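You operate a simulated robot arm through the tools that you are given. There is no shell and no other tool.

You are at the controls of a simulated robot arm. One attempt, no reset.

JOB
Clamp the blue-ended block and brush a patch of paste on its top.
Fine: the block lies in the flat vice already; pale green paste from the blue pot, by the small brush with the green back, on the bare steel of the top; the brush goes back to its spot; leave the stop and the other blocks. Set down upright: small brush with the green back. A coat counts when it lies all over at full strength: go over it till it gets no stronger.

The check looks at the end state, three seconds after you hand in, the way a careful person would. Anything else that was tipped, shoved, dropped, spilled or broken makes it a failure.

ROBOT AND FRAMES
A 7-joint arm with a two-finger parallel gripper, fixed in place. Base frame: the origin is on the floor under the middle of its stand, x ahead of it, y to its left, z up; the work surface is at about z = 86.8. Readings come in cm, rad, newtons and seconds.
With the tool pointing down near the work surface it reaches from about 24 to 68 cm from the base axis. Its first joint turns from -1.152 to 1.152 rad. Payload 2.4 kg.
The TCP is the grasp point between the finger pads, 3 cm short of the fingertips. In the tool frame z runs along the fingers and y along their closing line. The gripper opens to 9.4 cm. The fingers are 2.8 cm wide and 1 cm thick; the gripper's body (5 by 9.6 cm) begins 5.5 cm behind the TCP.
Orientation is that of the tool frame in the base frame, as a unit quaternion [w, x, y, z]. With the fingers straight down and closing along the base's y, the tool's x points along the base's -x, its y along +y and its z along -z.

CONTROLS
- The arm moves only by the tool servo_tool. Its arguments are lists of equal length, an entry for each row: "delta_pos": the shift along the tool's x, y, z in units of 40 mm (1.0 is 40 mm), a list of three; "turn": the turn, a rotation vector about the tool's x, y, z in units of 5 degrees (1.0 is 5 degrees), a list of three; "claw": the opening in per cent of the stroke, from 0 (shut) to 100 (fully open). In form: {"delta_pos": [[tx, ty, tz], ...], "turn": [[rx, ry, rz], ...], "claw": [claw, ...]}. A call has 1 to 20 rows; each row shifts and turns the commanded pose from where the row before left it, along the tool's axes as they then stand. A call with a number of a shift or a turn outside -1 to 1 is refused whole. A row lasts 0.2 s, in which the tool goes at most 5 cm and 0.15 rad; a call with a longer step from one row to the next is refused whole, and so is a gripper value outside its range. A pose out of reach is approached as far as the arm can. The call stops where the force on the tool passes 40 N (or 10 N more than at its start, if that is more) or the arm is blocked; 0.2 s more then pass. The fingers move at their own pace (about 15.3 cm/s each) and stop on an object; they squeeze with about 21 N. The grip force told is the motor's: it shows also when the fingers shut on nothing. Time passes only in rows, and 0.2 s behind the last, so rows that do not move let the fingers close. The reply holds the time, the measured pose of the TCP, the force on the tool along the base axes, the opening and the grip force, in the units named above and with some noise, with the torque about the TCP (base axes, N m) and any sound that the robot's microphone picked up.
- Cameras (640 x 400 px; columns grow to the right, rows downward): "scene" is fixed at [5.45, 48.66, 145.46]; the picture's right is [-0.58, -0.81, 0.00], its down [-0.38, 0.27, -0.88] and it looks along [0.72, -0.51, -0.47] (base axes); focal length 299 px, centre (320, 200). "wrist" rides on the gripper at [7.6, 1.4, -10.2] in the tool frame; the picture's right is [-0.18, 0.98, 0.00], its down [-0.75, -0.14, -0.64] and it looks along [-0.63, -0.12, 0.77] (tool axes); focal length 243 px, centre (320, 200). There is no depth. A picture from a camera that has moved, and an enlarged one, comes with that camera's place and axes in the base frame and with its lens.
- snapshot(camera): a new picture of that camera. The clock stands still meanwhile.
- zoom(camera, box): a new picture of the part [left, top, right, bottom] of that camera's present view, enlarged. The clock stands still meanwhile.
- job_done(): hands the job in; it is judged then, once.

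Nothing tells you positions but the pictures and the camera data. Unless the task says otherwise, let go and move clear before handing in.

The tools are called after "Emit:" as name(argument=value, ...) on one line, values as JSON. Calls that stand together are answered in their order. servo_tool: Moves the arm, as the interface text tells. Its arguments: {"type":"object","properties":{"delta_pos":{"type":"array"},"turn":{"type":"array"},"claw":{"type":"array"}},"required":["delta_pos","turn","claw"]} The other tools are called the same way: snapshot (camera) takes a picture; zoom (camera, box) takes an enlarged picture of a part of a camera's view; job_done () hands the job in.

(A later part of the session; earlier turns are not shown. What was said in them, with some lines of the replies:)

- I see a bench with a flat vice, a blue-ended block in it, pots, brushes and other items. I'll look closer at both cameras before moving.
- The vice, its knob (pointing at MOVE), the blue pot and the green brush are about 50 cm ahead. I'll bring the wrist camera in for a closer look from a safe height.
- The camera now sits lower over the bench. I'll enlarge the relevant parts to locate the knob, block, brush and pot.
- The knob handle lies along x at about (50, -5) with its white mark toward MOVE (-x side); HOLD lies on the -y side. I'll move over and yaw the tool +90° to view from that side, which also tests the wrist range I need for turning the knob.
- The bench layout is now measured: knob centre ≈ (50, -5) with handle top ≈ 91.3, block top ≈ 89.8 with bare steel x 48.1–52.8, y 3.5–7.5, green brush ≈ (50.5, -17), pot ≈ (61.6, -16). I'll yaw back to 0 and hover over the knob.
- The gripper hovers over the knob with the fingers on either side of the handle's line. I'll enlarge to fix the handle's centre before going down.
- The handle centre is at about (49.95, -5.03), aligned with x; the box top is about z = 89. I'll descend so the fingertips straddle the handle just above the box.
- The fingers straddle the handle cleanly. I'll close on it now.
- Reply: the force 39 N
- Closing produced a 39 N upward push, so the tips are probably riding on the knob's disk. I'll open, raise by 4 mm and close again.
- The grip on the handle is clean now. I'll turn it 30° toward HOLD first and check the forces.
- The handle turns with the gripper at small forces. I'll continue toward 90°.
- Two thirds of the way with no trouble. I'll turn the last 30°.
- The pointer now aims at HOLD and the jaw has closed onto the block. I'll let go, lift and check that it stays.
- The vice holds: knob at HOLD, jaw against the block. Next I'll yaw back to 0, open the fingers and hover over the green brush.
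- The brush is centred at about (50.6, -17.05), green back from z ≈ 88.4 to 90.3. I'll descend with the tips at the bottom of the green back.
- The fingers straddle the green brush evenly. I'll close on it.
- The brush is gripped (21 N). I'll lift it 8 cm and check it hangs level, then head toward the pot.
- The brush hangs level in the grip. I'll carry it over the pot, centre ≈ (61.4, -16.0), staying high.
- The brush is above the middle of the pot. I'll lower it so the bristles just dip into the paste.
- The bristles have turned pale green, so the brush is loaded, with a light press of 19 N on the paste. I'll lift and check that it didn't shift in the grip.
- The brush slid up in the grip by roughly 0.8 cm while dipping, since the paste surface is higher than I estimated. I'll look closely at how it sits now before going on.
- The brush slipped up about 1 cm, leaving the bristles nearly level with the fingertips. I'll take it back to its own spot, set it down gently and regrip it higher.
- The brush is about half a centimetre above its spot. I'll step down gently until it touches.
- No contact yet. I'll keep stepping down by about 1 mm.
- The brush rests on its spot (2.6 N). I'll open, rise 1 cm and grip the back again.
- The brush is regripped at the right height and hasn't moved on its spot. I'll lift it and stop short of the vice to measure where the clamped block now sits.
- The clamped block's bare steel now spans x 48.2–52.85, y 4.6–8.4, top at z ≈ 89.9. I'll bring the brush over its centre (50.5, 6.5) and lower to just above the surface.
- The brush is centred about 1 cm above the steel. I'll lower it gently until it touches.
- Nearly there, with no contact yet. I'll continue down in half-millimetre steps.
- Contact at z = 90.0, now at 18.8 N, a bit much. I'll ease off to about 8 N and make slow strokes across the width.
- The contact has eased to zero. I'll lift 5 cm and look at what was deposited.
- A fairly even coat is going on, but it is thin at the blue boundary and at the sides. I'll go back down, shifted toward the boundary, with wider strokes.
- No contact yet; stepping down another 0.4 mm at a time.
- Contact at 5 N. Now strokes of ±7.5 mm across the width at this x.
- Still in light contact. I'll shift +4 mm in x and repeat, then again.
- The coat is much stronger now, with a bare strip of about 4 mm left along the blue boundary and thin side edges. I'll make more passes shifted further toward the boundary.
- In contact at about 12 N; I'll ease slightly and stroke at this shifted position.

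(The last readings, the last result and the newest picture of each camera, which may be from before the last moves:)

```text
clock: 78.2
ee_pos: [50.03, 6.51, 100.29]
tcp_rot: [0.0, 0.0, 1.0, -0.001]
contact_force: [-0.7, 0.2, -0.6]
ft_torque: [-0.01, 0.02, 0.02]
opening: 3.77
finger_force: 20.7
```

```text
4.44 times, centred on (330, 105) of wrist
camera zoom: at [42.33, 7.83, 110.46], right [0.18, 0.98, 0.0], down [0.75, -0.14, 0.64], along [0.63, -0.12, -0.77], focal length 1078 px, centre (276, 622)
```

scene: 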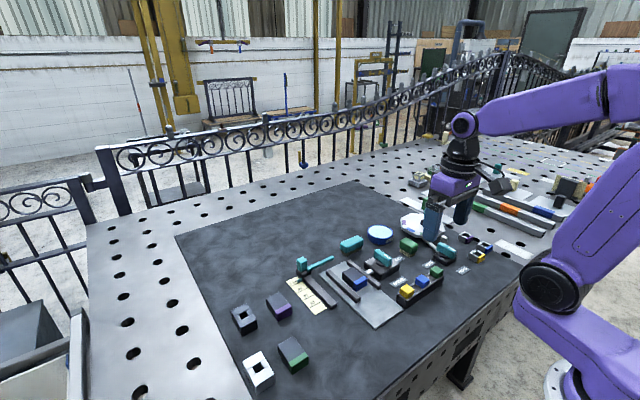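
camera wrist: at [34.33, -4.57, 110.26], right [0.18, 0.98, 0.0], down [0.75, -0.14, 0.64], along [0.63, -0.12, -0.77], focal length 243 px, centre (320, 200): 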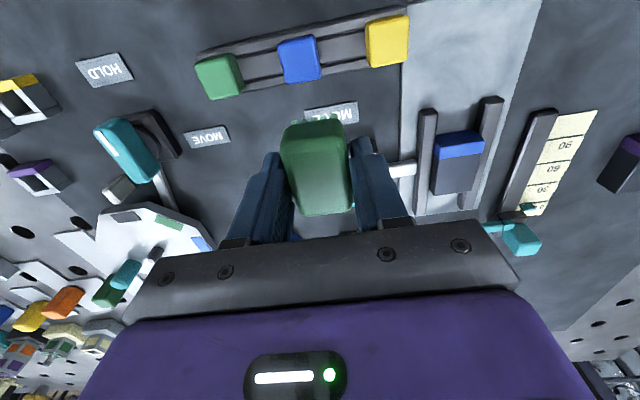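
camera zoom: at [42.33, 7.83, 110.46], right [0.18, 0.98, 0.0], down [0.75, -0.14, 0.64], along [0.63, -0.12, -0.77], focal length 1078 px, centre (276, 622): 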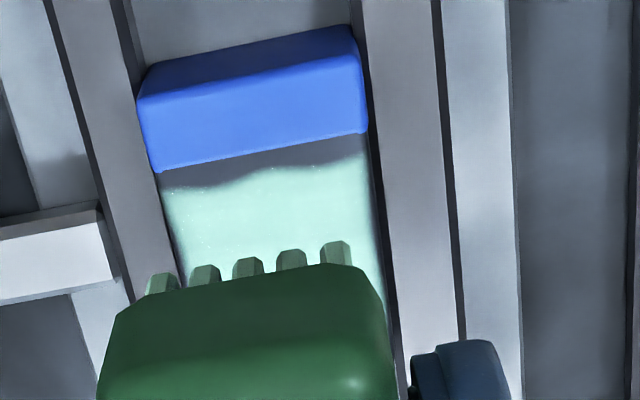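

The patch edges stayed exactly where they were, so the patch has fixed bounds and only its strength grows. I'll take a close reference picture, then go over it again and compare.

Emit:
zoom(camera="scene", box=[340, 264, 372, 284])

Emit:
servo_tool(delta_pos=[[-0.1625, 0, 0.4], [0, 0, 0.5], [0, 0, 0.4], [0, 0, 0.15], [0, 0, 0.058], [0, 0, 0]], turn=[[0, 0, 0], [0, 0, 0], [0, 0, 0], [0, 0, 0], [0, 0, 0], [0, 0, 0]], claw=[0, 0, 0, 0, 0, 0])

Emit:
servo_tool(delta_pos=[[0, 0, 0.006], [0, 0, 0]], turn=[[0, 0, 0], [0, 0, 0]], claw=[0, 0])

```text
16.00 times, centred on (356, 274) of scene
camera zoom: at [5.45, 48.66, 145.46], right [-0.58, -0.81, 0.0], down [-0.38, 0.27, -0.88], along [0.72, -0.51, -0.47], focal length 4779 px, centre (-256, -984)
```

zoom: 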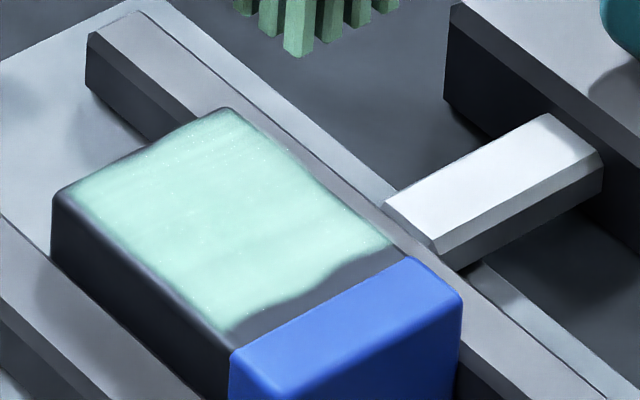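

```text
clock: 79.6
ee_pos: [50.59, 6.51, 94.27]
tcp_rot: [0.0, 0.0, 1.0, 0.0]
contact_force: [-1.8, 0.3, 9.1]
ft_torque: [0.0, 0.12, 0.03]
opening: 3.77
finger_force: 21.0
```

```text
clock: 80.2
ee_pos: [50.62, 6.51, 94.27]
tcp_rot: [0.001, 0.0, 1.0, 0.001]
contact_force: [-3.4, 1.0, 13.8]
ft_torque: [0.01, 0.14, -0.02]
opening: 3.77
finger_force: 21.0
```

Contact at 14 N; I'll ease to around 8 N and stroke the whole patch again.

Emit:
servo_tool(delta_pos=[[0, 0, -0.006], [0, 0.047, 0], [0, 0.047, 0], [0, 0.047, 0], [0, 0.047, 0], [0, -0.047, 0], [0, -0.047, 0], [0, -0.047, 0], [0, -0.047, 0], [0, -0.047, 0], [0, -0.047, 0], [0, -0.047, 0], [0, -0.047, 0], [0, 0.047, 0], [0, 0.047, 0], [0, 0.047, 0], [0, 0.047, 0], [-0.05, 0, 0], [-0.04, 0, 0]], turn=[[0, 0, 0], [0, 0, 0], [0, 0, 0], [0, 0, 0], [0, 0, 0], [0, 0, 0], [0, 0, 0], [0, 0, 0], [0, 0, 0], [0, 0, 0], [0, 0, 0], [0, 0, 0], [0, 0, 0], [0, 0, 0], [0, 0, 0], [0, 0, 0], [0, 0, 0], [0, 0, 0], [0, 0, 0]], claw=[0, 0, 0, 0, 0, 0, 0, 0, 0, 0, 0, 0, 0, 0, 0, 0, 0, 0, 0])

Emit:
servo_tool(delta_pos=[[0, 0, 0.004], [0, 0.047, 0], [0, 0.047, 0], [0, 0.047, 0], [0, 0.047, 0], [0, -0.047, 0], [0, -0.047, 0], [0, -0.047, 0], [0, -0.047, 0], [0, -0.047, 0], [0, -0.047, 0], [0, -0.047, 0], [0, -0.047, 0], [0, 0.047, 0], [0, 0.047, 0], [0, 0.047, 0], [0, 0.047, 0], [0, 0, 0]], turn=[[0, 0, 0], [0, 0, 0], [0, 0, 0], [0, 0, 0], [0, 0, 0], [0, 0, 0], [0, 0, 0], [0, 0, 0], [0, 0, 0], [0, 0, 0], [0, 0, 0], [0, 0, 0], [0, 0, 0], [0, 0, 0], [0, 0, 0], [0, 0, 0], [0, 0, 0], [0, 0, 0]], claw=[0, 0, 0, 0, 0, 0, 0, 0, 0, 0, 0, 0, 0, 0, 0, 0, 0, 0])

Emit:
servo_tool(delta_pos=[[0, 0, -0.3], [0, 0, -0.6], [0, 0, -0.6], [0, 0, 0]], turn=[[0, 0, 0], [0, 0, 0], [0, 0, 0], [0, 0, 0]], claw=[0, 0, 0, 0])

Emit:
zoom(camera="scene", box=[340, 264, 372, 284])

Emit:
zoom(camera="wrist", box=[260, 60, 400, 150])

```text
clock: 84.2
ee_pos: [51.07, 6.42, 94.25]
tcp_rot: [0.0, 0.0, 1.0, 0.0]
contact_force: [-1.1, 1.0, 3.1]
ft_torque: [0.0, -0.05, 0.03]
opening: 3.75
finger_force: 20.2
```

```text
clock: 88.0
ee_pos: [51.07, 6.55, 94.28]
tcp_rot: [-0.001, 0.0, 1.0, 0.0]
contact_force: [0.6, -1.8, -0.3]
ft_torque: [0.01, 0.03, 0.03]
opening: 3.77
finger_force: 20.9
```

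```text
clock: 89.0
ee_pos: [50.88, 6.43, 100.36]
tcp_rot: [0.0, 0.001, 1.0, 0.001]
contact_force: [-0.2, 0.6, -0.2]
ft_torque: [0.02, 0.0, 0.0]
opening: 3.77
finger_force: 20.8
```

```text
16.00 times, centred on (356, 274) of scene
camera zoom: at [5.45, 48.66, 145.46], right [-0.58, -0.81, 0.0], down [-0.38, 0.27, -0.88], along [0.72, -0.51, -0.47], focal length 4779 px, centre (-256, -984)
```

zoom: 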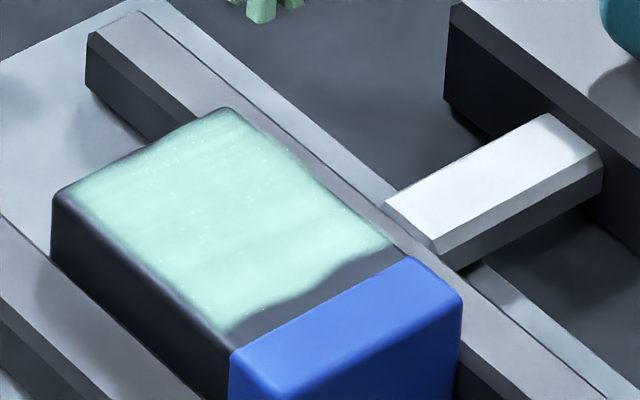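

```text
4.44 times, centred on (330, 105) of wrist
camera zoom: at [43.26, 7.8, 110.44], right [0.18, 0.98, 0.0], down [0.75, -0.14, 0.64], along [0.63, -0.12, -0.77], focal length 1078 px, centre (276, 622)
```

zoom: 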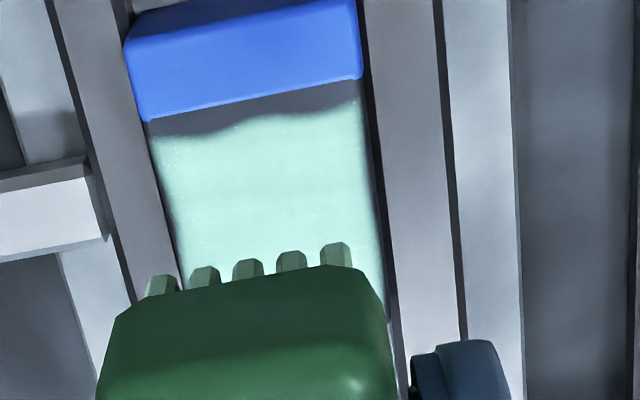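

The patch became a little more even and brighter. I'll go over it again on the boundary side and the middle, and compare once more.

Emit:
servo_tool(delta_pos=[[0.19, 0, 0.4], [0, 0, 0.5], [0, 0, 0.4], [0, 0, 0.15], [0, 0, 0.05], [0, 0, 0]], turn=[[0, 0, 0], [0, 0, 0], [0, 0, 0], [0, 0, 0], [0, 0, 0], [0, 0, 0]], claw=[0, 0, 0, 0, 0, 0])

Emit:
servo_tool(delta_pos=[[0, 0, 0.006], [0, 0, 0]], turn=[[0, 0, 0], [0, 0, 0]], claw=[0, 0])

```text
clock: 90.4
ee_pos: [50.35, 6.44, 94.25]
tcp_rot: [0.001, 0.0, 1.0, 0.0]
contact_force: [-0.5, -0.5, 1.0]
ft_torque: [0.01, 0.03, -0.01]
opening: 3.75
finger_force: 21.2
```

```text
clock: 91.0
ee_pos: [50.19, 6.47, 94.21]
tcp_rot: [0.0, 0.0, 1.0, 0.0]
contact_force: [-2.1, 0.5, 7.2]
ft_torque: [0.02, 0.08, -0.01]
opening: 3.79
finger_force: 20.8
```

Light contact at 7 N; stroking on.

Emit:
servo_tool(delta_pos=[[0, 0.047, 0], [0, 0.047, 0], [0, 0.047, 0], [0, 0.047, 0], [0, -0.047, 0], [0, -0.047, 0], [0, -0.047, 0], [0, -0.047, 0], [0, -0.047, 0], [0, -0.047, 0], [0, -0.047, 0], [0, -0.047, 0], [0, 0.047, 0], [0, 0.047, 0], [0, 0.047, 0], [0, 0.047, 0], [-0.05, 0, 0], [-0.05, 0, 0]], turn=[[0, 0, 0], [0, 0, 0], [0, 0, 0], [0, 0, 0], [0, 0, 0], [0, 0, 0], [0, 0, 0], [0, 0, 0], [0, 0, 0], [0, 0, 0], [0, 0, 0], [0, 0, 0], [0, 0, 0], [0, 0, 0], [0, 0, 0], [0, 0, 0], [0, 0, 0], [0, 0, 0]], claw=[0, 0, 0, 0, 0, 0, 0, 0, 0, 0, 0, 0, 0, 0, 0, 0, 0, 0])

Emit:
servo_tool(delta_pos=[[0, 0.047, 0], [0, 0.047, 0], [0, 0.047, 0], [0, 0.047, 0], [0, -0.047, 0], [0, -0.047, 0], [0, -0.047, 0], [0, -0.047, 0], [0, -0.047, 0], [0, -0.047, 0], [0, -0.047, 0], [0, -0.047, 0], [0, 0.047, 0], [0, 0.047, 0], [0, 0.047, 0], [0, 0.047, 0], [-0.05, 0, 0], [-0.05, 0, 0]], turn=[[0, 0, 0], [0, 0, 0], [0, 0, 0], [0, 0, 0], [0, 0, 0], [0, 0, 0], [0, 0, 0], [0, 0, 0], [0, 0, 0], [0, 0, 0], [0, 0, 0], [0, 0, 0], [0, 0, 0], [0, 0, 0], [0, 0, 0], [0, 0, 0], [0, 0, 0], [0, 0, 0]], claw=[0, 0, 0, 0, 0, 0, 0, 0, 0, 0, 0, 0, 0, 0, 0, 0, 0, 0])

Emit:
servo_tool(delta_pos=[[0, 0.047, 0], [0, 0.047, 0], [0, 0.047, 0], [0, 0.047, 0], [0, -0.047, 0], [0, -0.047, 0], [0, -0.047, 0], [0, -0.047, 0], [0, -0.047, 0], [0, -0.047, 0], [0, -0.047, 0], [0, -0.047, 0], [0, 0.047, 0], [0, 0.047, 0], [0, 0.047, 0], [0, 0.047, 0], [0, 0, 0]], turn=[[0, 0, 0], [0, 0, 0], [0, 0, 0], [0, 0, 0], [0, 0, 0], [0, 0, 0], [0, 0, 0], [0, 0, 0], [0, 0, 0], [0, 0, 0], [0, 0, 0], [0, 0, 0], [0, 0, 0], [0, 0, 0], [0, 0, 0], [0, 0, 0], [0, 0, 0]], claw=[0, 0, 0, 0, 0, 0, 0, 0, 0, 0, 0, 0, 0, 0, 0, 0, 0])

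Emit:
servo_tool(delta_pos=[[0, 0, -0.3], [0, 0, -0.6], [0, 0, -0.6], [0, 0, 0]], turn=[[0, 0, 0], [0, 0, 0], [0, 0, 0], [0, 0, 0]], claw=[0, 0, 0, 0])

Emit:
zoom(camera="scene", box=[340, 264, 372, 284])

Emit:
zoom(camera="wrist", box=[260, 60, 400, 150])

```text
clock: 94.8
ee_pos: [50.71, 6.49, 94.11]
tcp_rot: [0.001, 0.0, 1.0, -0.001]
contact_force: [-2.1, 0.8, 3.7]
ft_torque: [0.05, 0.02, -0.02]
opening: 3.76
finger_force: 21.1
```

```text
clock: 98.6
ee_pos: [51.02, 6.49, 93.97]
tcp_rot: [0.0, -0.001, 1.0, 0.0]
contact_force: [-1.0, 0.8, 3.7]
ft_torque: [0.02, 0.01, 0.01]
opening: 3.75
finger_force: 20.8
```

```text
clock: 102.2
ee_pos: [51.05, 6.55, 94.16]
tcp_rot: [0.0, 0.0, 1.0, -0.001]
contact_force: [-0.4, 0.0, 1.0]
ft_torque: [0.01, -0.04, -0.01]
opening: 3.77
finger_force: 21.0
```

```text
clock: 103.2
ee_pos: [50.91, 6.38, 100.24]
tcp_rot: [0.0, 0.001, 1.0, 0.001]
contact_force: [0.4, -0.2, -0.9]
ft_torque: [0.01, -0.01, 0.0]
opening: 3.76
finger_force: 20.6
```

```text
16.00 times, centred on (356, 274) of scene
camera zoom: at [5.45, 48.66, 145.46], right [-0.58, -0.81, 0.0], down [-0.38, 0.27, -0.88], along [0.72, -0.51, -0.47], focal length 4779 px, centre (-256, -984)
```

zoom: 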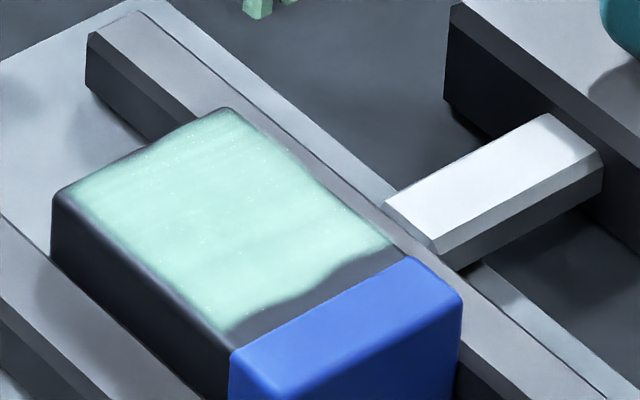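

```text
4.44 times, centred on (330, 105) of wrist
camera zoom: at [43.34, 7.8, 110.45], right [0.18, 0.98, 0.0], down [0.75, -0.14, 0.64], along [0.63, -0.12, -0.77], focal length 1078 px, centre (276, 622)
```

zoom: 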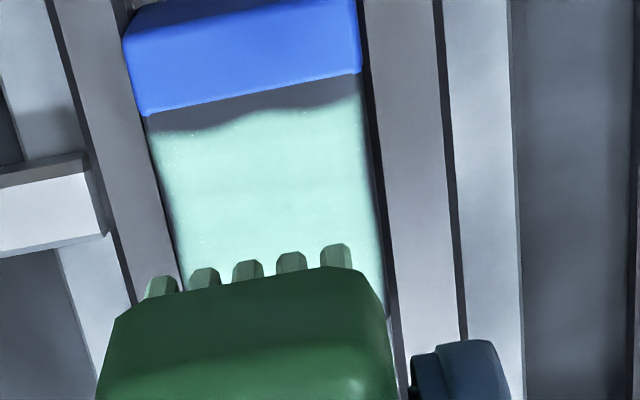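

The last passes changed nothing visible. To make sure the brush hadn't simply run dry, I'll reload it carefully at the pot and go over it once more.

Emit:
servo_tool(delta_pos=[[-0.375, -0.8018, 0], [-0.375, -0.8018, 0], [-0.375, -0.8018, 0], [-0.375, -0.8018, 0], [-0.375, -0.8018, 0], [-0.375, -0.8018, 0], [-0.375, -0.8018, 0], [0, 0, 0]], turn=[[0, 0, 0], [0, 0, 0], [0, 0, 0], [0, 0, 0], [0, 0, 0], [0, 0, 0], [0, 0, 0], [0, 0, 0]], claw=[0, 0, 0, 0, 0, 0, 0, 0])

Emit:
servo_tool(delta_pos=[[0, 0, 0.6], [0, 0, 0.5], [0, 0, 0.35], [0, 0, 0.15], [0, 0, 0]], turn=[[0, 0, 0], [0, 0, 0], [0, 0, 0], [0, 0, 0], [0, 0, 0]], claw=[0, 0, 0, 0, 0])

Emit:
zoom(camera="scene", box=[350, 195, 414, 245])

Emit:
zoom(camera="wrist", box=[220, 60, 420, 240])

```text
clock: 105.0
ee_pos: [61.46, -16.07, 100.06]
tcp_rot: [-0.001, 0.0, 1.0, 0.0]
contact_force: [-0.4, -0.3, -0.3]
ft_torque: [0.04, 0.04, 0.0]
opening: 3.77
finger_force: 21.4
```

```text
clock: 106.2
ee_pos: [61.55, -15.85, 93.75]
tcp_rot: [0.001, 0.0, 1.0, 0.0]
contact_force: [0.1, -0.4, -0.9]
ft_torque: [-0.03, -0.04, -0.02]
opening: 3.78
finger_force: 21.3
```

```text
8.00 times, centred on (382, 220) of scene
camera zoom: at [5.45, 48.66, 145.46], right [-0.58, -0.81, 0.0], down [-0.38, 0.27, -0.88], along [0.72, -0.51, -0.47], focal length 2389 px, centre (-176, 40)
```

zoom: 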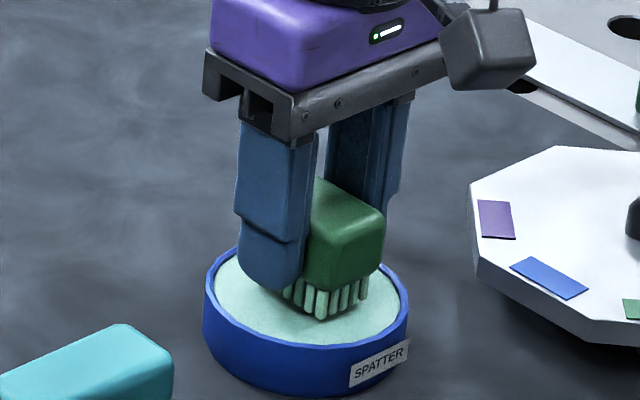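

```text
2.22 times, centred on (320, 150) of wrist
camera zoom: at [53.85, -14.66, 103.94], right [0.18, 0.98, 0.0], down [0.75, -0.14, 0.64], along [0.63, -0.12, -0.77], focal length 539 px, centre (320, 311)
```

zoom: 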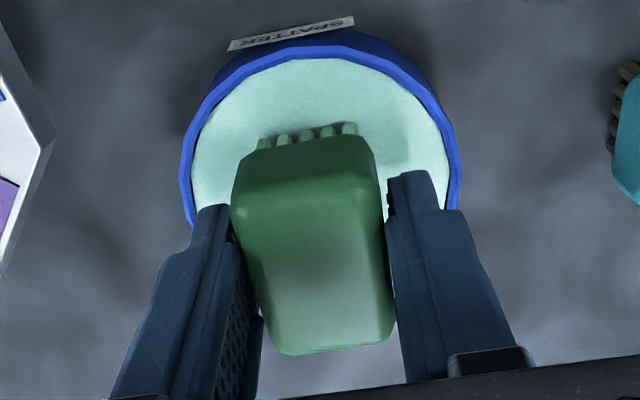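

The brush hovers just over the paste. Stepping down gently until it touches.

Emit:
servo_tool(delta_pos=[[0, 0, 0.04], [0, 0, 0]], turn=[[0, 0, 0], [0, 0, 0]], claw=[0, 0])

Emit:
servo_tool(delta_pos=[[0, 0, 0.02], [0, 0, 0]], turn=[[0, 0, 0], [0, 0, 0]], claw=[0, 0])

Emit:
servo_tool(delta_pos=[[0, 0, 0.015], [0, 0, 0]], turn=[[0, 0, 0], [0, 0, 0]], claw=[0, 0])

```text
clock: 106.8
ee_pos: [61.52, -16.08, 93.66]
tcp_rot: [0.0, 0.0, 1.0, -0.001]
contact_force: [0.0, -1.2, -0.9]
ft_torque: [0.02, 0.01, 0.0]
opening: 3.78
finger_force: 21.0
```

```text
clock: 107.4
ee_pos: [61.47, -16.13, 93.6]
tcp_rot: [-0.001, 0.0, 1.0, 0.0]
contact_force: [0.3, 0.6, -1.1]
ft_torque: [0.03, 0.01, -0.03]
opening: 3.78
finger_force: 20.4
```

```text
clock: 108.0
ee_pos: [61.51, -16.05, 93.53]
tcp_rot: [0.0, 0.001, 1.0, 0.0]
contact_force: [0.8, 0.3, 0.0]
ft_torque: [-0.01, 0.01, -0.01]
opening: 3.74
finger_force: 21.0
```

Still no contact; continuing down in half-millimetre steps.

Emit:
servo_tool(delta_pos=[[0, 0, 0.0125], [0, 0, 0]], turn=[[0, 0, 0], [0, 0, 0]], claw=[0, 0])

Emit:
servo_tool(delta_pos=[[0, 0, 0.0125], [0, 0, 0]], turn=[[0, 0, 0], [0, 0, 0]], claw=[0, 0])

Emit:
zoom(camera="wrist", box=[260, 80, 380, 160])

```text
clock: 108.6
ee_pos: [61.59, -16.06, 93.34]
tcp_rot: [0.0, 0.0, 1.0, 0.0]
contact_force: [-0.1, 0.5, 0.4]
ft_torque: [0.02, -0.01, 0.03]
opening: 3.79
finger_force: 21.2
```

```text
clock: 109.2
ee_pos: [61.52, -16.06, 93.56]
tcp_rot: [0.0, 0.0, 1.0, 0.0]
contact_force: [-0.6, 0.5, 5.3]
ft_torque: [0.02, 0.03, -0.01]
opening: 3.78
finger_force: 21.1
```

```text
5.00 times, centred on (320, 120) of wrist
camera zoom: at [53.88, -14.68, 103.6], right [0.18, 0.98, 0.0], down [0.75, -0.14, 0.64], along [0.63, -0.12, -0.77], focal length 1213 px, centre (320, 600)
```

zoom: 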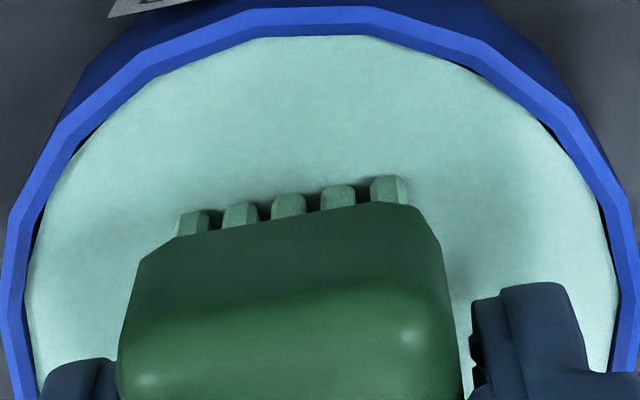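

Touching the paste at 5 N. I'll lift, carry the brush back over the block and lower to just above the patch.

Emit:
servo_tool(delta_pos=[[0, 0, 0], [0, 0, -0.3], [0, 0, -0.7], [0, 0, -0.7], [0.3893, 0.8018, 0], [0.3893, 0.8018, 0], [0.3893, 0.8018, 0], [0.3893, 0.8018, 0], [0.3893, 0.8018, 0], [0.3893, 0.8018, 0], [0.3893, 0.8018, 0], [0, 0, 0]], turn=[[0, 0, 0], [0, 0, 0], [0, 0, 0], [0, 0, 0], [0, 0, 0], [0, 0, 0], [0, 0, 0], [0, 0, 0], [0, 0, 0], [0, 0, 0], [0, 0, 0], [0, 0, 0]], claw=[0, 0, 0, 0, 0, 0, 0, 0, 0, 0, 0, 0])

Emit:
zoom(camera="scene", box=[320, 235, 400, 295])

Emit:
servo_tool(delta_pos=[[0.08, 0, 0.4], [0, 0, 0.5], [0, 0, 0.4], [0, 0, 0.15], [0, 0, 0.04], [0, 0, 0]], turn=[[0, 0, 0], [0, 0, 0], [0, 0, 0], [0, 0, 0], [0, 0, 0], [0, 0, 0]], claw=[0, 0, 0, 0, 0, 0])

Emit:
servo_tool(delta_pos=[[0, 0, 0.008], [0, 0, 0]], turn=[[0, 0, 0], [0, 0, 0]], claw=[0, 0])

```text
clock: 111.8
ee_pos: [50.63, 6.43, 100.24]
tcp_rot: [0.0, 0.0, 1.0, 0.0]
contact_force: [0.1, 0.1, -0.4]
ft_torque: [0.01, 0.0, -0.02]
opening: 3.77
finger_force: 21.3
```

```text
6.67 times, centred on (360, 265) of scene
camera zoom: at [5.45, 48.66, 145.46], right [-0.58, -0.81, 0.0], down [-0.38, 0.27, -0.88], along [0.72, -0.51, -0.47], focal length 1991 px, centre (53, -233)
```

zoom: 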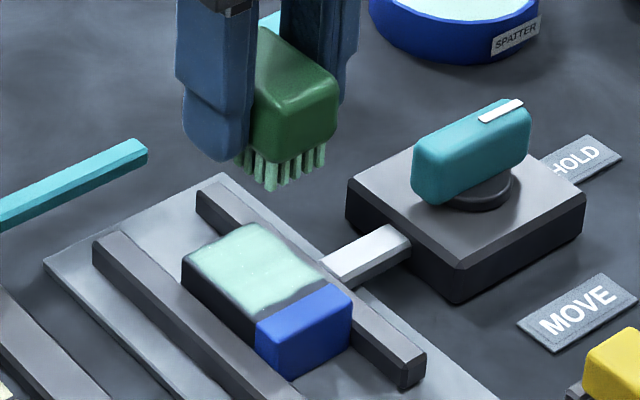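

```text
clock: 113.2
ee_pos: [50.23, 6.47, 94.38]
tcp_rot: [0.0, 0.001, 1.0, -0.001]
contact_force: [0.8, 0.8, -0.8]
ft_torque: [-0.01, 0.02, 0.02]
opening: 3.76
finger_force: 21.3
```

```text
clock: 113.8
ee_pos: [50.3, 6.43, 94.39]
tcp_rot: [0.0, 0.0, 1.0, 0.0]
contact_force: [-0.8, 0.7, 0.1]
ft_torque: [-0.04, 0.02, -0.01]
opening: 3.77
finger_force: 21.7
```

No drips on the way. I'll step down to touch.

Emit:
servo_tool(delta_pos=[[0, 0, 0.006], [0, 0, 0]], turn=[[0, 0, 0], [0, 0, 0]], claw=[0, 0])

Emit:
servo_tool(delta_pos=[[0, 0, 0.005], [0, 0, 0]], turn=[[0, 0, 0], [0, 0, 0]], claw=[0, 0])

```text
clock: 114.4
ee_pos: [50.24, 6.47, 94.18]
tcp_rot: [0.0, 0.0, 1.0, 0.0]
contact_force: [-0.1, -0.3, 0.5]
ft_torque: [0.01, -0.02, 0.02]
opening: 3.77
finger_force: 20.9
```

```text
clock: 115.0
ee_pos: [50.31, 6.42, 94.2]
tcp_rot: [0.0, 0.001, 1.0, 0.0]
contact_force: [-0.5, -0.3, 0.6]
ft_torque: [0.0, 0.0, -0.01]
opening: 3.79
finger_force: 20.6
```

Emit:
servo_tool(delta_pos=[[0, 0, 0.006], [0, 0, 0]], turn=[[0, 0, 0], [0, 0, 0]], claw=[0, 0])

Emit:
servo_tool(delta_pos=[[0, 0, 0.004], [0, 0, 0]], turn=[[0, 0, 0], [0, 0, 0]], claw=[0, 0])

```text
clock: 115.6
ee_pos: [50.29, 6.49, 94.26]
tcp_rot: [0.0, 0.0, 1.0, 0.0]
contact_force: [-2.4, -0.7, 9.4]
ft_torque: [-0.01, 0.06, 0.02]
opening: 3.79
finger_force: 21.0
```

```text
clock: 116.2
ee_pos: [50.34, 6.52, 94.08]
tcp_rot: [0.0, -0.001, 1.0, -0.001]
contact_force: [-2.9, -0.4, 15.8]
ft_torque: [0.01, 0.16, 0.03]
opening: 3.78
finger_force: 20.6
```

Firm contact; I'll ease a little and make three rows of strokes over the full patch, then lift and compare.

Emit:
servo_tool(delta_pos=[[0, 0, -0.005], [0, 0.047, 0], [0, 0.047, 0], [0, 0.047, 0], [0, 0.047, 0], [0, -0.047, 0], [0, -0.047, 0], [0, -0.047, 0], [0, -0.047, 0], [0, -0.047, 0], [0, -0.047, 0], [0, -0.047, 0], [0, -0.047, 0], [0, 0.047, 0], [0, 0.047, 0], [0, 0.047, 0], [0, 0.047, 0], [-0.045, 0, 0], [-0.045, 0, 0]], turn=[[0, 0, 0], [0, 0, 0], [0, 0, 0], [0, 0, 0], [0, 0, 0], [0, 0, 0], [0, 0, 0], [0, 0, 0], [0, 0, 0], [0, 0, 0], [0, 0, 0], [0, 0, 0], [0, 0, 0], [0, 0, 0], [0, 0, 0], [0, 0, 0], [0, 0, 0], [0, 0, 0], [0, 0, 0]], claw=[0, 0, 0, 0, 0, 0, 0, 0, 0, 0, 0, 0, 0, 0, 0, 0, 0, 0, 0])

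Emit:
servo_tool(delta_pos=[[0, 0.047, 0], [0, 0.047, 0], [0, 0.047, 0], [0, 0.047, 0], [0, -0.047, 0], [0, -0.047, 0], [0, -0.047, 0], [0, -0.047, 0], [0, -0.047, 0], [0, -0.047, 0], [0, -0.047, 0], [0, -0.047, 0], [0, 0.047, 0], [0, 0.047, 0], [0, 0.047, 0], [0, 0.047, 0], [-0.045, 0, 0], [-0.045, 0, 0]], turn=[[0, 0, 0], [0, 0, 0], [0, 0, 0], [0, 0, 0], [0, 0, 0], [0, 0, 0], [0, 0, 0], [0, 0, 0], [0, 0, 0], [0, 0, 0], [0, 0, 0], [0, 0, 0], [0, 0, 0], [0, 0, 0], [0, 0, 0], [0, 0, 0], [0, 0, 0], [0, 0, 0]], claw=[0, 0, 0, 0, 0, 0, 0, 0, 0, 0, 0, 0, 0, 0, 0, 0, 0, 0])

Emit:
servo_tool(delta_pos=[[0, 0.047, 0], [0, 0.047, 0], [0, 0.047, 0], [0, 0.047, 0], [0, -0.047, 0], [0, -0.047, 0], [0, -0.047, 0], [0, -0.047, 0], [0, -0.047, 0], [0, -0.047, 0], [0, -0.047, 0], [0, -0.047, 0], [0, 0.047, 0], [0, 0.047, 0], [0, 0.047, 0], [0, 0.047, 0], [0, 0, 0]], turn=[[0, 0, 0], [0, 0, 0], [0, 0, 0], [0, 0, 0], [0, 0, 0], [0, 0, 0], [0, 0, 0], [0, 0, 0], [0, 0, 0], [0, 0, 0], [0, 0, 0], [0, 0, 0], [0, 0, 0], [0, 0, 0], [0, 0, 0], [0, 0, 0], [0, 0, 0]], claw=[0, 0, 0, 0, 0, 0, 0, 0, 0, 0, 0, 0, 0, 0, 0, 0, 0])

Emit:
servo_tool(delta_pos=[[0, 0, -0.3], [0, 0, -0.6], [0, 0, -0.6], [0, 0, 0]], turn=[[0, 0, 0], [0, 0, 0], [0, 0, 0], [0, 0, 0]], claw=[0, 0, 0, 0])

Emit:
zoom(camera="scene", box=[340, 264, 372, 284])

Emit:
zoom(camera="wrist", box=[260, 60, 400, 150])

```text
clock: 120.2
ee_pos: [50.64, 6.52, 94.19]
tcp_rot: [0.0, -0.002, 1.0, 0.0]
contact_force: [-3.7, 0.3, 10.0]
ft_torque: [0.08, 0.06, 0.02]
opening: 3.76
finger_force: 20.9
```

```text
clock: 124.0
ee_pos: [50.97, 6.4, 94.16]
tcp_rot: [0.0, 0.0, 1.0, 0.0]
contact_force: [-0.1, 0.1, -0.6]
ft_torque: [-0.02, -0.02, 0.04]
opening: 3.76
finger_force: 21.3
```

```text
clock: 127.6
ee_pos: [50.96, 6.47, 94.1]
tcp_rot: [0.0, 0.0, 1.0, -0.001]
contact_force: [-0.3, 0.5, -1.1]
ft_torque: [0.0, -0.01, 0.0]
opening: 3.76
finger_force: 21.0
```

```text
clock: 128.6
ee_pos: [50.92, 6.38, 100.2]
tcp_rot: [0.0, 0.0, 1.0, 0.0]
contact_force: [0.1, 0.4, -0.6]
ft_torque: [0.0, 0.0, -0.01]
opening: 3.75
finger_force: 21.1
```

```text
16.00 times, centred on (356, 274) of scene
camera zoom: at [5.45, 48.66, 145.46], right [-0.58, -0.81, 0.0], down [-0.38, 0.27, -0.88], along [0.72, -0.51, -0.47], focal length 4779 px, centre (-256, -984)
```

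zoom: 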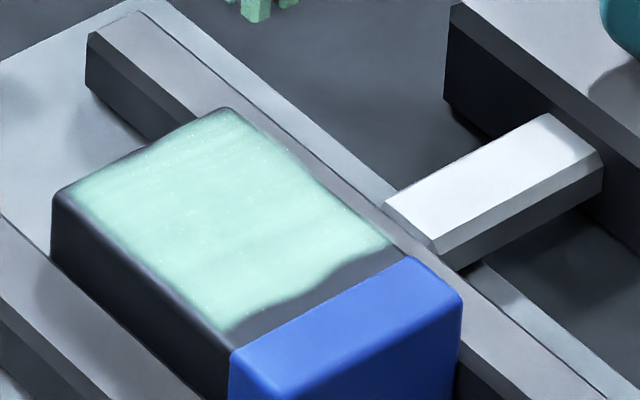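

```text
4.44 times, centred on (330, 105) of wrist
camera zoom: at [43.32, 7.81, 110.31], right [0.18, 0.98, 0.0], down [0.75, -0.14, 0.64], along [0.63, -0.12, -0.77], focal length 1078 px, centre (276, 622)
```

zoom: 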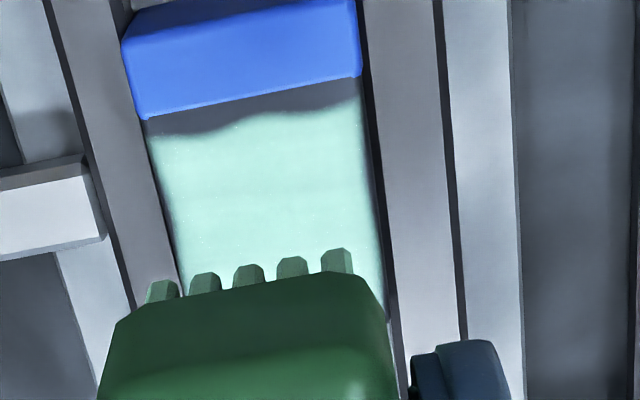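

The strength and edges are unchanged after the reload, so the coat is at full strength. I'll move the brush aside to view the block unobstructed before returning it.

Emit:
servo_tool(delta_pos=[[0.4485, -0.6225, 0], [0.4485, -0.6225, 0], [0.4485, -0.6225, 0], [0.4485, -0.6225, 0], [0.4484, -0.6225, 0], [0, 0, 0]], turn=[[0, 0, 0], [0, 0, 0], [0, 0, 0], [0, 0, 0], [0, 0, 0], [0, 0, 0]], claw=[0, 0, 0, 0, 0, 0])

Emit:
zoom(camera="wrist", box=[410, 110, 520, 200])

Emit:
zoom(camera="scene", box=[325, 255, 389, 295])

Emit:
zoom(camera="scene", box=[342, 265, 370, 283])

```text
clock: 130.0
ee_pos: [41.94, -5.85, 100.19]
tcp_rot: [0.0, 0.001, 1.0, 0.001]
contact_force: [0.1, 0.5, -0.1]
ft_torque: [0.02, 0.06, -0.01]
opening: 3.77
finger_force: 21.1
```

```text
4.44 times, centred on (465, 155) of wrist
camera zoom: at [34.36, -4.58, 110.33], right [0.18, 0.98, 0.0], down [0.75, -0.14, 0.64], along [0.63, -0.12, -0.77], focal length 1078 px, centre (-324, 400)
```

zoom: 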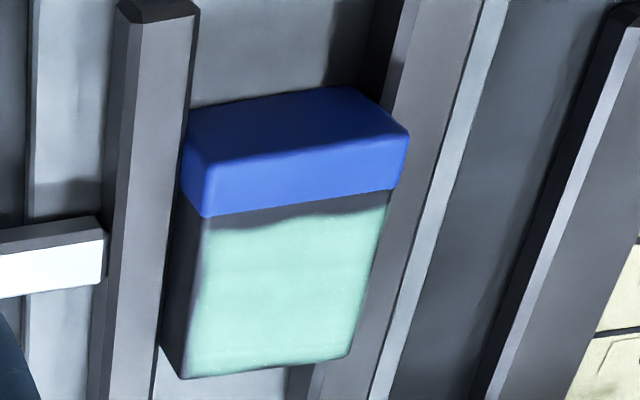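

```text
10.00 times, centred on (357, 275) of scene
camera zoom: at [5.45, 48.66, 145.46], right [-0.58, -0.81, 0.0], down [-0.38, 0.27, -0.88], along [0.72, -0.51, -0.47], focal length 2987 px, centre (-50, -550)
```

zoom: 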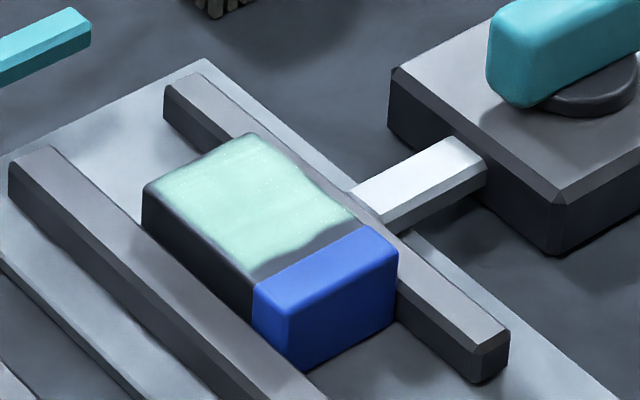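

```text
16.00 times, centred on (356, 274) of scene
camera zoom: at [5.45, 48.66, 145.46], right [-0.58, -0.81, 0.0], down [-0.38, 0.27, -0.88], along [0.72, -0.51, -0.47], focal length 4779 px, centre (-256, -984)
```

zoom: 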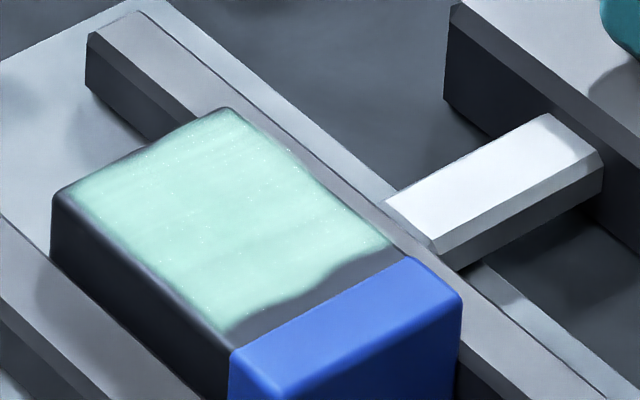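

The coat is even and full over the steel, with the blue end and jaws clean. I'll take the brush back above its spot and lower it.

Emit:
servo_tool(delta_pos=[[-0.43, -0.55, 0], [-0.43, -0.55, 0], [-0.43, -0.55, 0], [-0.43, -0.55, 0], [-0.43, -0.55, 0], [0, 0, 0], [0, 0, 0.6], [0, 0, 0.6], [0, 0, 0.5], [0, 0, 0.3], [0, 0, 0.15], [0, 0, 0.05], [0, 0, 0]], turn=[[0, 0, 0], [0, 0, 0], [0, 0, 0], [0, 0, 0], [0, 0, 0], [0, 0, 0], [0, 0, 0], [0, 0, 0], [0, 0, 0], [0, 0, 0], [0, 0, 0], [0, 0, 0], [0, 0, 0]], claw=[0, 0, 0, 0, 0, 0, 0, 0, 0, 0, 0, 0, 0])

Emit:
zoom(camera="scene", box=[390, 225, 430, 255])

Emit:
zoom(camera="wrist", box=[220, 90, 420, 240])

```text
clock: 132.8
ee_pos: [50.78, -16.99, 91.34]
tcp_rot: [0.0, 0.001, 1.0, -0.001]
contact_force: [-0.1, 0.6, -0.4]
ft_torque: [-0.01, -0.02, -0.01]
opening: 3.79
finger_force: 21.1
```

```text
13.33 times, centred on (410, 240) of scene
camera zoom: at [5.45, 48.66, 145.46], right [-0.58, -0.81, 0.0], down [-0.38, 0.27, -0.88], along [0.72, -0.51, -0.47], focal length 3982 px, centre (-880, -333)
```

zoom: 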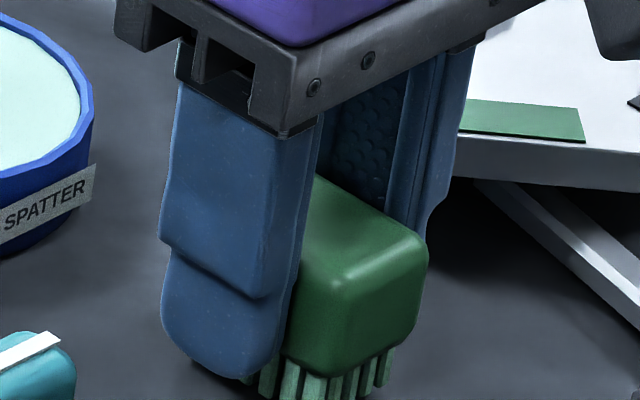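

```text
2.67 times, centred on (320, 165) of wrist
camera zoom: at [43.0, -15.61, 101.49], right [0.18, 0.98, 0.0], down [0.75, -0.14, 0.64], along [0.63, -0.12, -0.77], focal length 647 px, centre (320, 293)
```

zoom: 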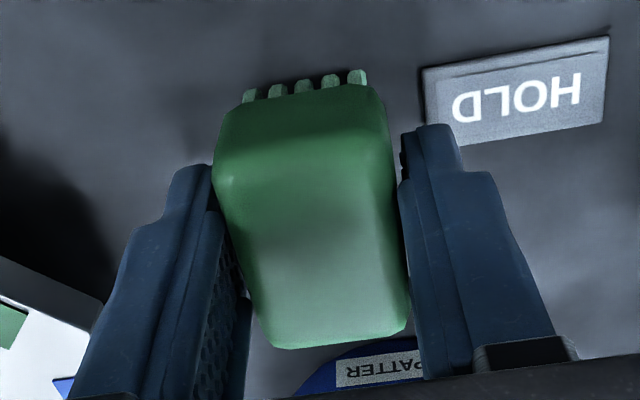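

The brush is above its original spot and level. I'll lower it in small steps until it touches the bench.

Emit:
servo_tool(delta_pos=[[0, 0, 0.04], [0, 0, 0.02], [0, 0, 0]], turn=[[0, 0, 0], [0, 0, 0], [0, 0, 0]], claw=[0, 0, 0])

Emit:
servo_tool(delta_pos=[[0, 0, 0.0125], [0, 0, 0]], turn=[[0, 0, 0], [0, 0, 0]], claw=[0, 0])

Emit:
servo_tool(delta_pos=[[0, 0, 0.0125], [0, 0, 0]], turn=[[0, 0, 0], [0, 0, 0]], claw=[0, 0])

Emit:
servo_tool(delta_pos=[[0, 0, 0.0125], [0, 0, 0]], turn=[[0, 0, 0], [0, 0, 0]], claw=[0, 0])

```text
clock: 133.6
ee_pos: [50.65, -17.02, 91.14]
tcp_rot: [0.0, 0.0, 1.0, 0.0]
contact_force: [-0.5, 0.3, 0.1]
ft_torque: [0.0, 0.0, 0.03]
opening: 3.76
finger_force: 20.9
```

```text
clock: 134.2
ee_pos: [50.61, -17.06, 91.03]
tcp_rot: [0.0, 0.0, 1.0, 0.0]
contact_force: [-0.2, 0.0, -0.1]
ft_torque: [0.0, -0.01, 0.01]
opening: 3.76
finger_force: 20.9
```

```text
clock: 134.8
ee_pos: [50.68, -16.91, 91.01]
tcp_rot: [0.0, 0.0, 1.0, -0.001]
contact_force: [-0.4, -0.6, 0.1]
ft_torque: [-0.01, 0.0, 0.02]
opening: 3.75
finger_force: 20.9
```

```text
clock: 135.4
ee_pos: [50.64, -16.91, 90.91]
tcp_rot: [-0.001, 0.0, 1.0, -0.001]
contact_force: [0.5, 0.2, -0.3]
ft_torque: [0.0, 0.03, -0.03]
opening: 3.76
finger_force: 21.2
```

Almost down; two or three more steps.

Emit:
servo_tool(delta_pos=[[0, 0, 0.01], [0, 0, 0]], turn=[[0, 0, 0], [0, 0, 0]], claw=[0, 0])

Emit:
servo_tool(delta_pos=[[0, 0, 0.01], [0, 0, 0]], turn=[[0, 0, 0], [0, 0, 0]], claw=[0, 0])

```text
clock: 136.0
ee_pos: [50.62, -16.89, 90.86]
tcp_rot: [0.001, 0.0, 1.0, 0.0]
contact_force: [-1.4, -0.3, 3.7]
ft_torque: [0.0, 0.04, 0.01]
opening: 3.79
finger_force: 21.1
```

```text
clock: 136.6
ee_pos: [50.56, -16.92, 90.83]
tcp_rot: [0.0, 0.0, 1.0, 0.0]
contact_force: [-0.7, 1.9, 11.7]
ft_torque: [0.03, 0.13, -0.01]
opening: 3.75
finger_force: 21.3
```

The brush stands on the bench. I'll ease off, open the fingers and rise straight up.

Emit:
servo_tool(delta_pos=[[0, 0, -0.01], [0, 0, 0], [0, 0, 0], [0, 0, 0], [0, 0, -0.2], [0, 0, -0.5], [0, 0, -0.8], [0, 0, -0.8], [0, 0, -0.8], [0, 0, 0]], turn=[[0, 0, 0], [0, 0, 0], [0, 0, 0], [0, 0, 0], [0, 0, 0], [0, 0, 0], [0, 0, 0], [0, 0, 0], [0, 0, 0], [0, 0, 0]], claw=[0, 45, 60, 60, 60, 60, 60, 60, 60, 60])

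Emit:
zoom(camera="wrist", box=[240, 40, 400, 140])

Emit:
zoom(camera="scene", box=[380, 215, 440, 255])

Emit:
snapshot(camera="scene")

```text
clock: 138.8
ee_pos: [50.45, -16.93, 103.31]
tcp_rot: [0.0, 0.0, 1.0, -0.001]
contact_force: [0.1, -0.5, -0.7]
ft_torque: [-0.01, -0.01, 0.01]
opening: 5.66
finger_force: 0.0
```

```text
4.00 times, centred on (320, 90) of wrist
camera zoom: at [42.92, -15.64, 113.54], right [0.18, 0.98, 0.0], down [0.75, -0.14, 0.64], along [0.63, -0.12, -0.77], focal length 970 px, centre (320, 640)
```

zoom: 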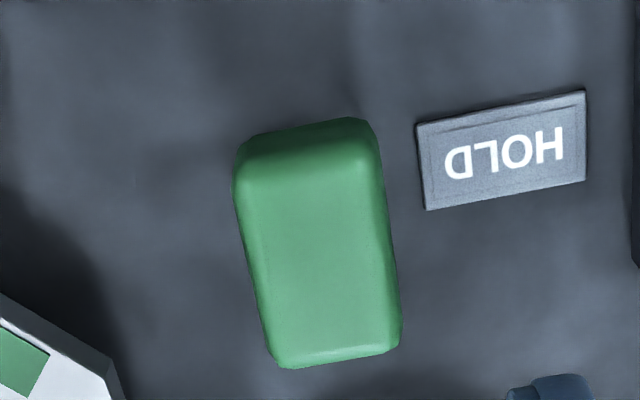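

```text
10.00 times, centred on (410, 235) of scene
camera zoom: at [5.45, 48.66, 145.46], right [-0.58, -0.81, 0.0], down [-0.38, 0.27, -0.88], along [0.72, -0.51, -0.47], focal length 2987 px, centre (-580, -150)
```

zoom: 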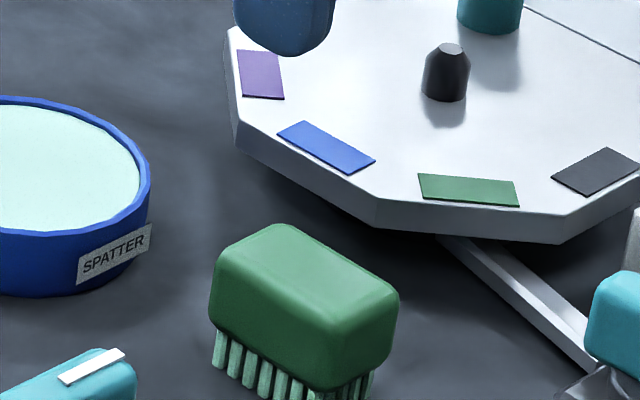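

```text
taken
```

scene: 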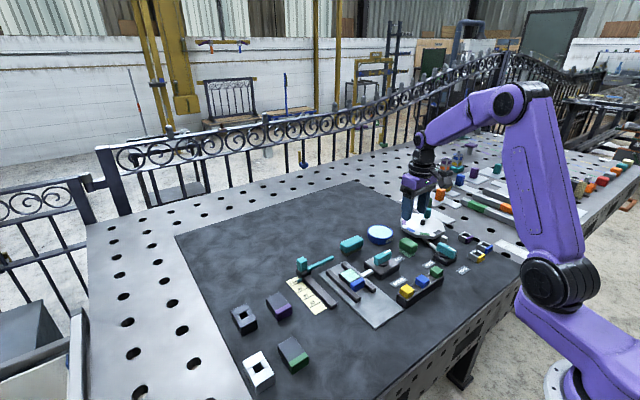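

The brush stands upright on its original spot, the vice holds the block with the knob at HOLD, and everything else looks undisturbed. I'll rise a bit further and take a last look.

Emit:
servo_tool(delta_pos=[[0.3, 0, -0.8], [0.3, 0, -0.8], [0.3, 0, -0.8], [0, 0, 0]], turn=[[0, 0, 0], [0, 0, 0], [0, 0, 0], [0, 0, 0]], claw=[60, 60, 60, 60])

Emit:
zoom(camera="scene", box=[280, 200, 520, 350])

Emit:
snapshot(camera="wrist")

```text
clock: 139.8
ee_pos: [46.88, -17.0, 112.8]
tcp_rot: [0.0, -0.001, 1.0, 0.0]
contact_force: [0.1, -0.1, -0.8]
ft_torque: [0.04, -0.03, -0.03]
opening: 5.64
finger_force: 0.0
```

```text
2.67 times, centred on (400, 275) of scene
camera zoom: at [5.45, 48.66, 145.46], right [-0.58, -0.81, 0.0], down [-0.38, 0.27, -0.88], along [0.72, -0.51, -0.47], focal length 796 px, centre (107, 0)
```

zoom: 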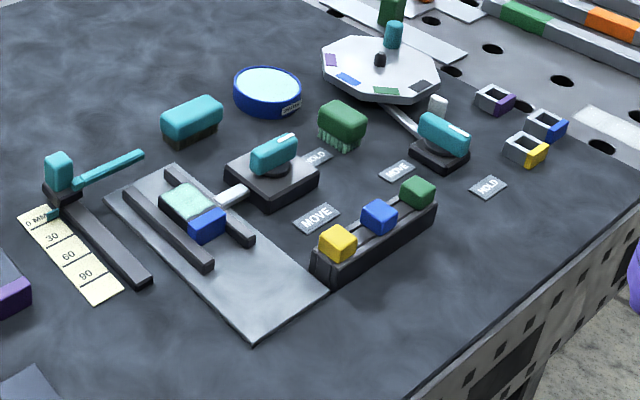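

```text
taken
camera wrist: at [39.28, -15.59, 123.16], right [0.18, 0.98, 0.0], down [0.75, -0.14, 0.64], along [0.63, -0.12, -0.77], focal length 243 px, centre (320, 200)
```

wrist: 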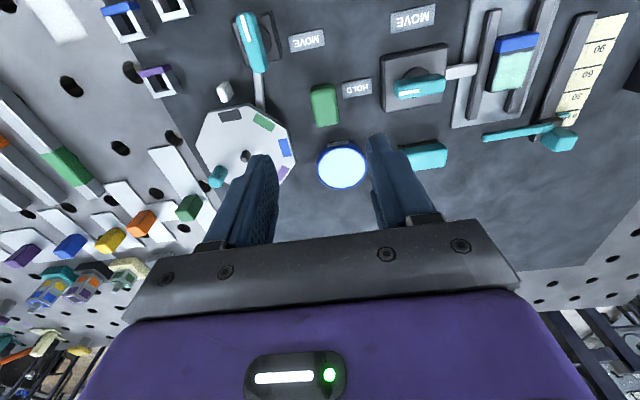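

The final view matches the job: block clamped, paste on the steel, brush upright at its spot, and the stop, pot and other blocks unmoved. The gripper is clear, so I'm handing in.

Emit:
job_done()

```text
The job is handed in.
```

The job is handed in. The blue-ended block is clamped, its steel top is coated, and the small green-backed brush is standing upright on its spot.

- **Clamp:** I turned the vice knob from MOVE to HOLD. The jaw closed on the block and pushed it about 1 cm against the fixed jaw.
- **Coat:** I went over the steel until it stopped getting stronger. I then reloaded the brush and did another full pass, and nothing changed.
- **Bare strip:** A strip of about 4 mm along the blue end stayed bare, even with the bristles passed over the boundary. I took it as the edge of the patch.
- **Brush:** It slipped about 1 cm up in the grip on the first dip. I set it down on its own spot with the bristles already loaded, then gripped it again higher up.
- **Knob:** My first try at gripping it pressed down with about 39 N, so I opened the fingers, raised them and gripped again. I saw no damage.

In the last pictures the stop, pot, other blocks and turntable looked unmoved. There was no paste on the blue end, the jaws or the bench.
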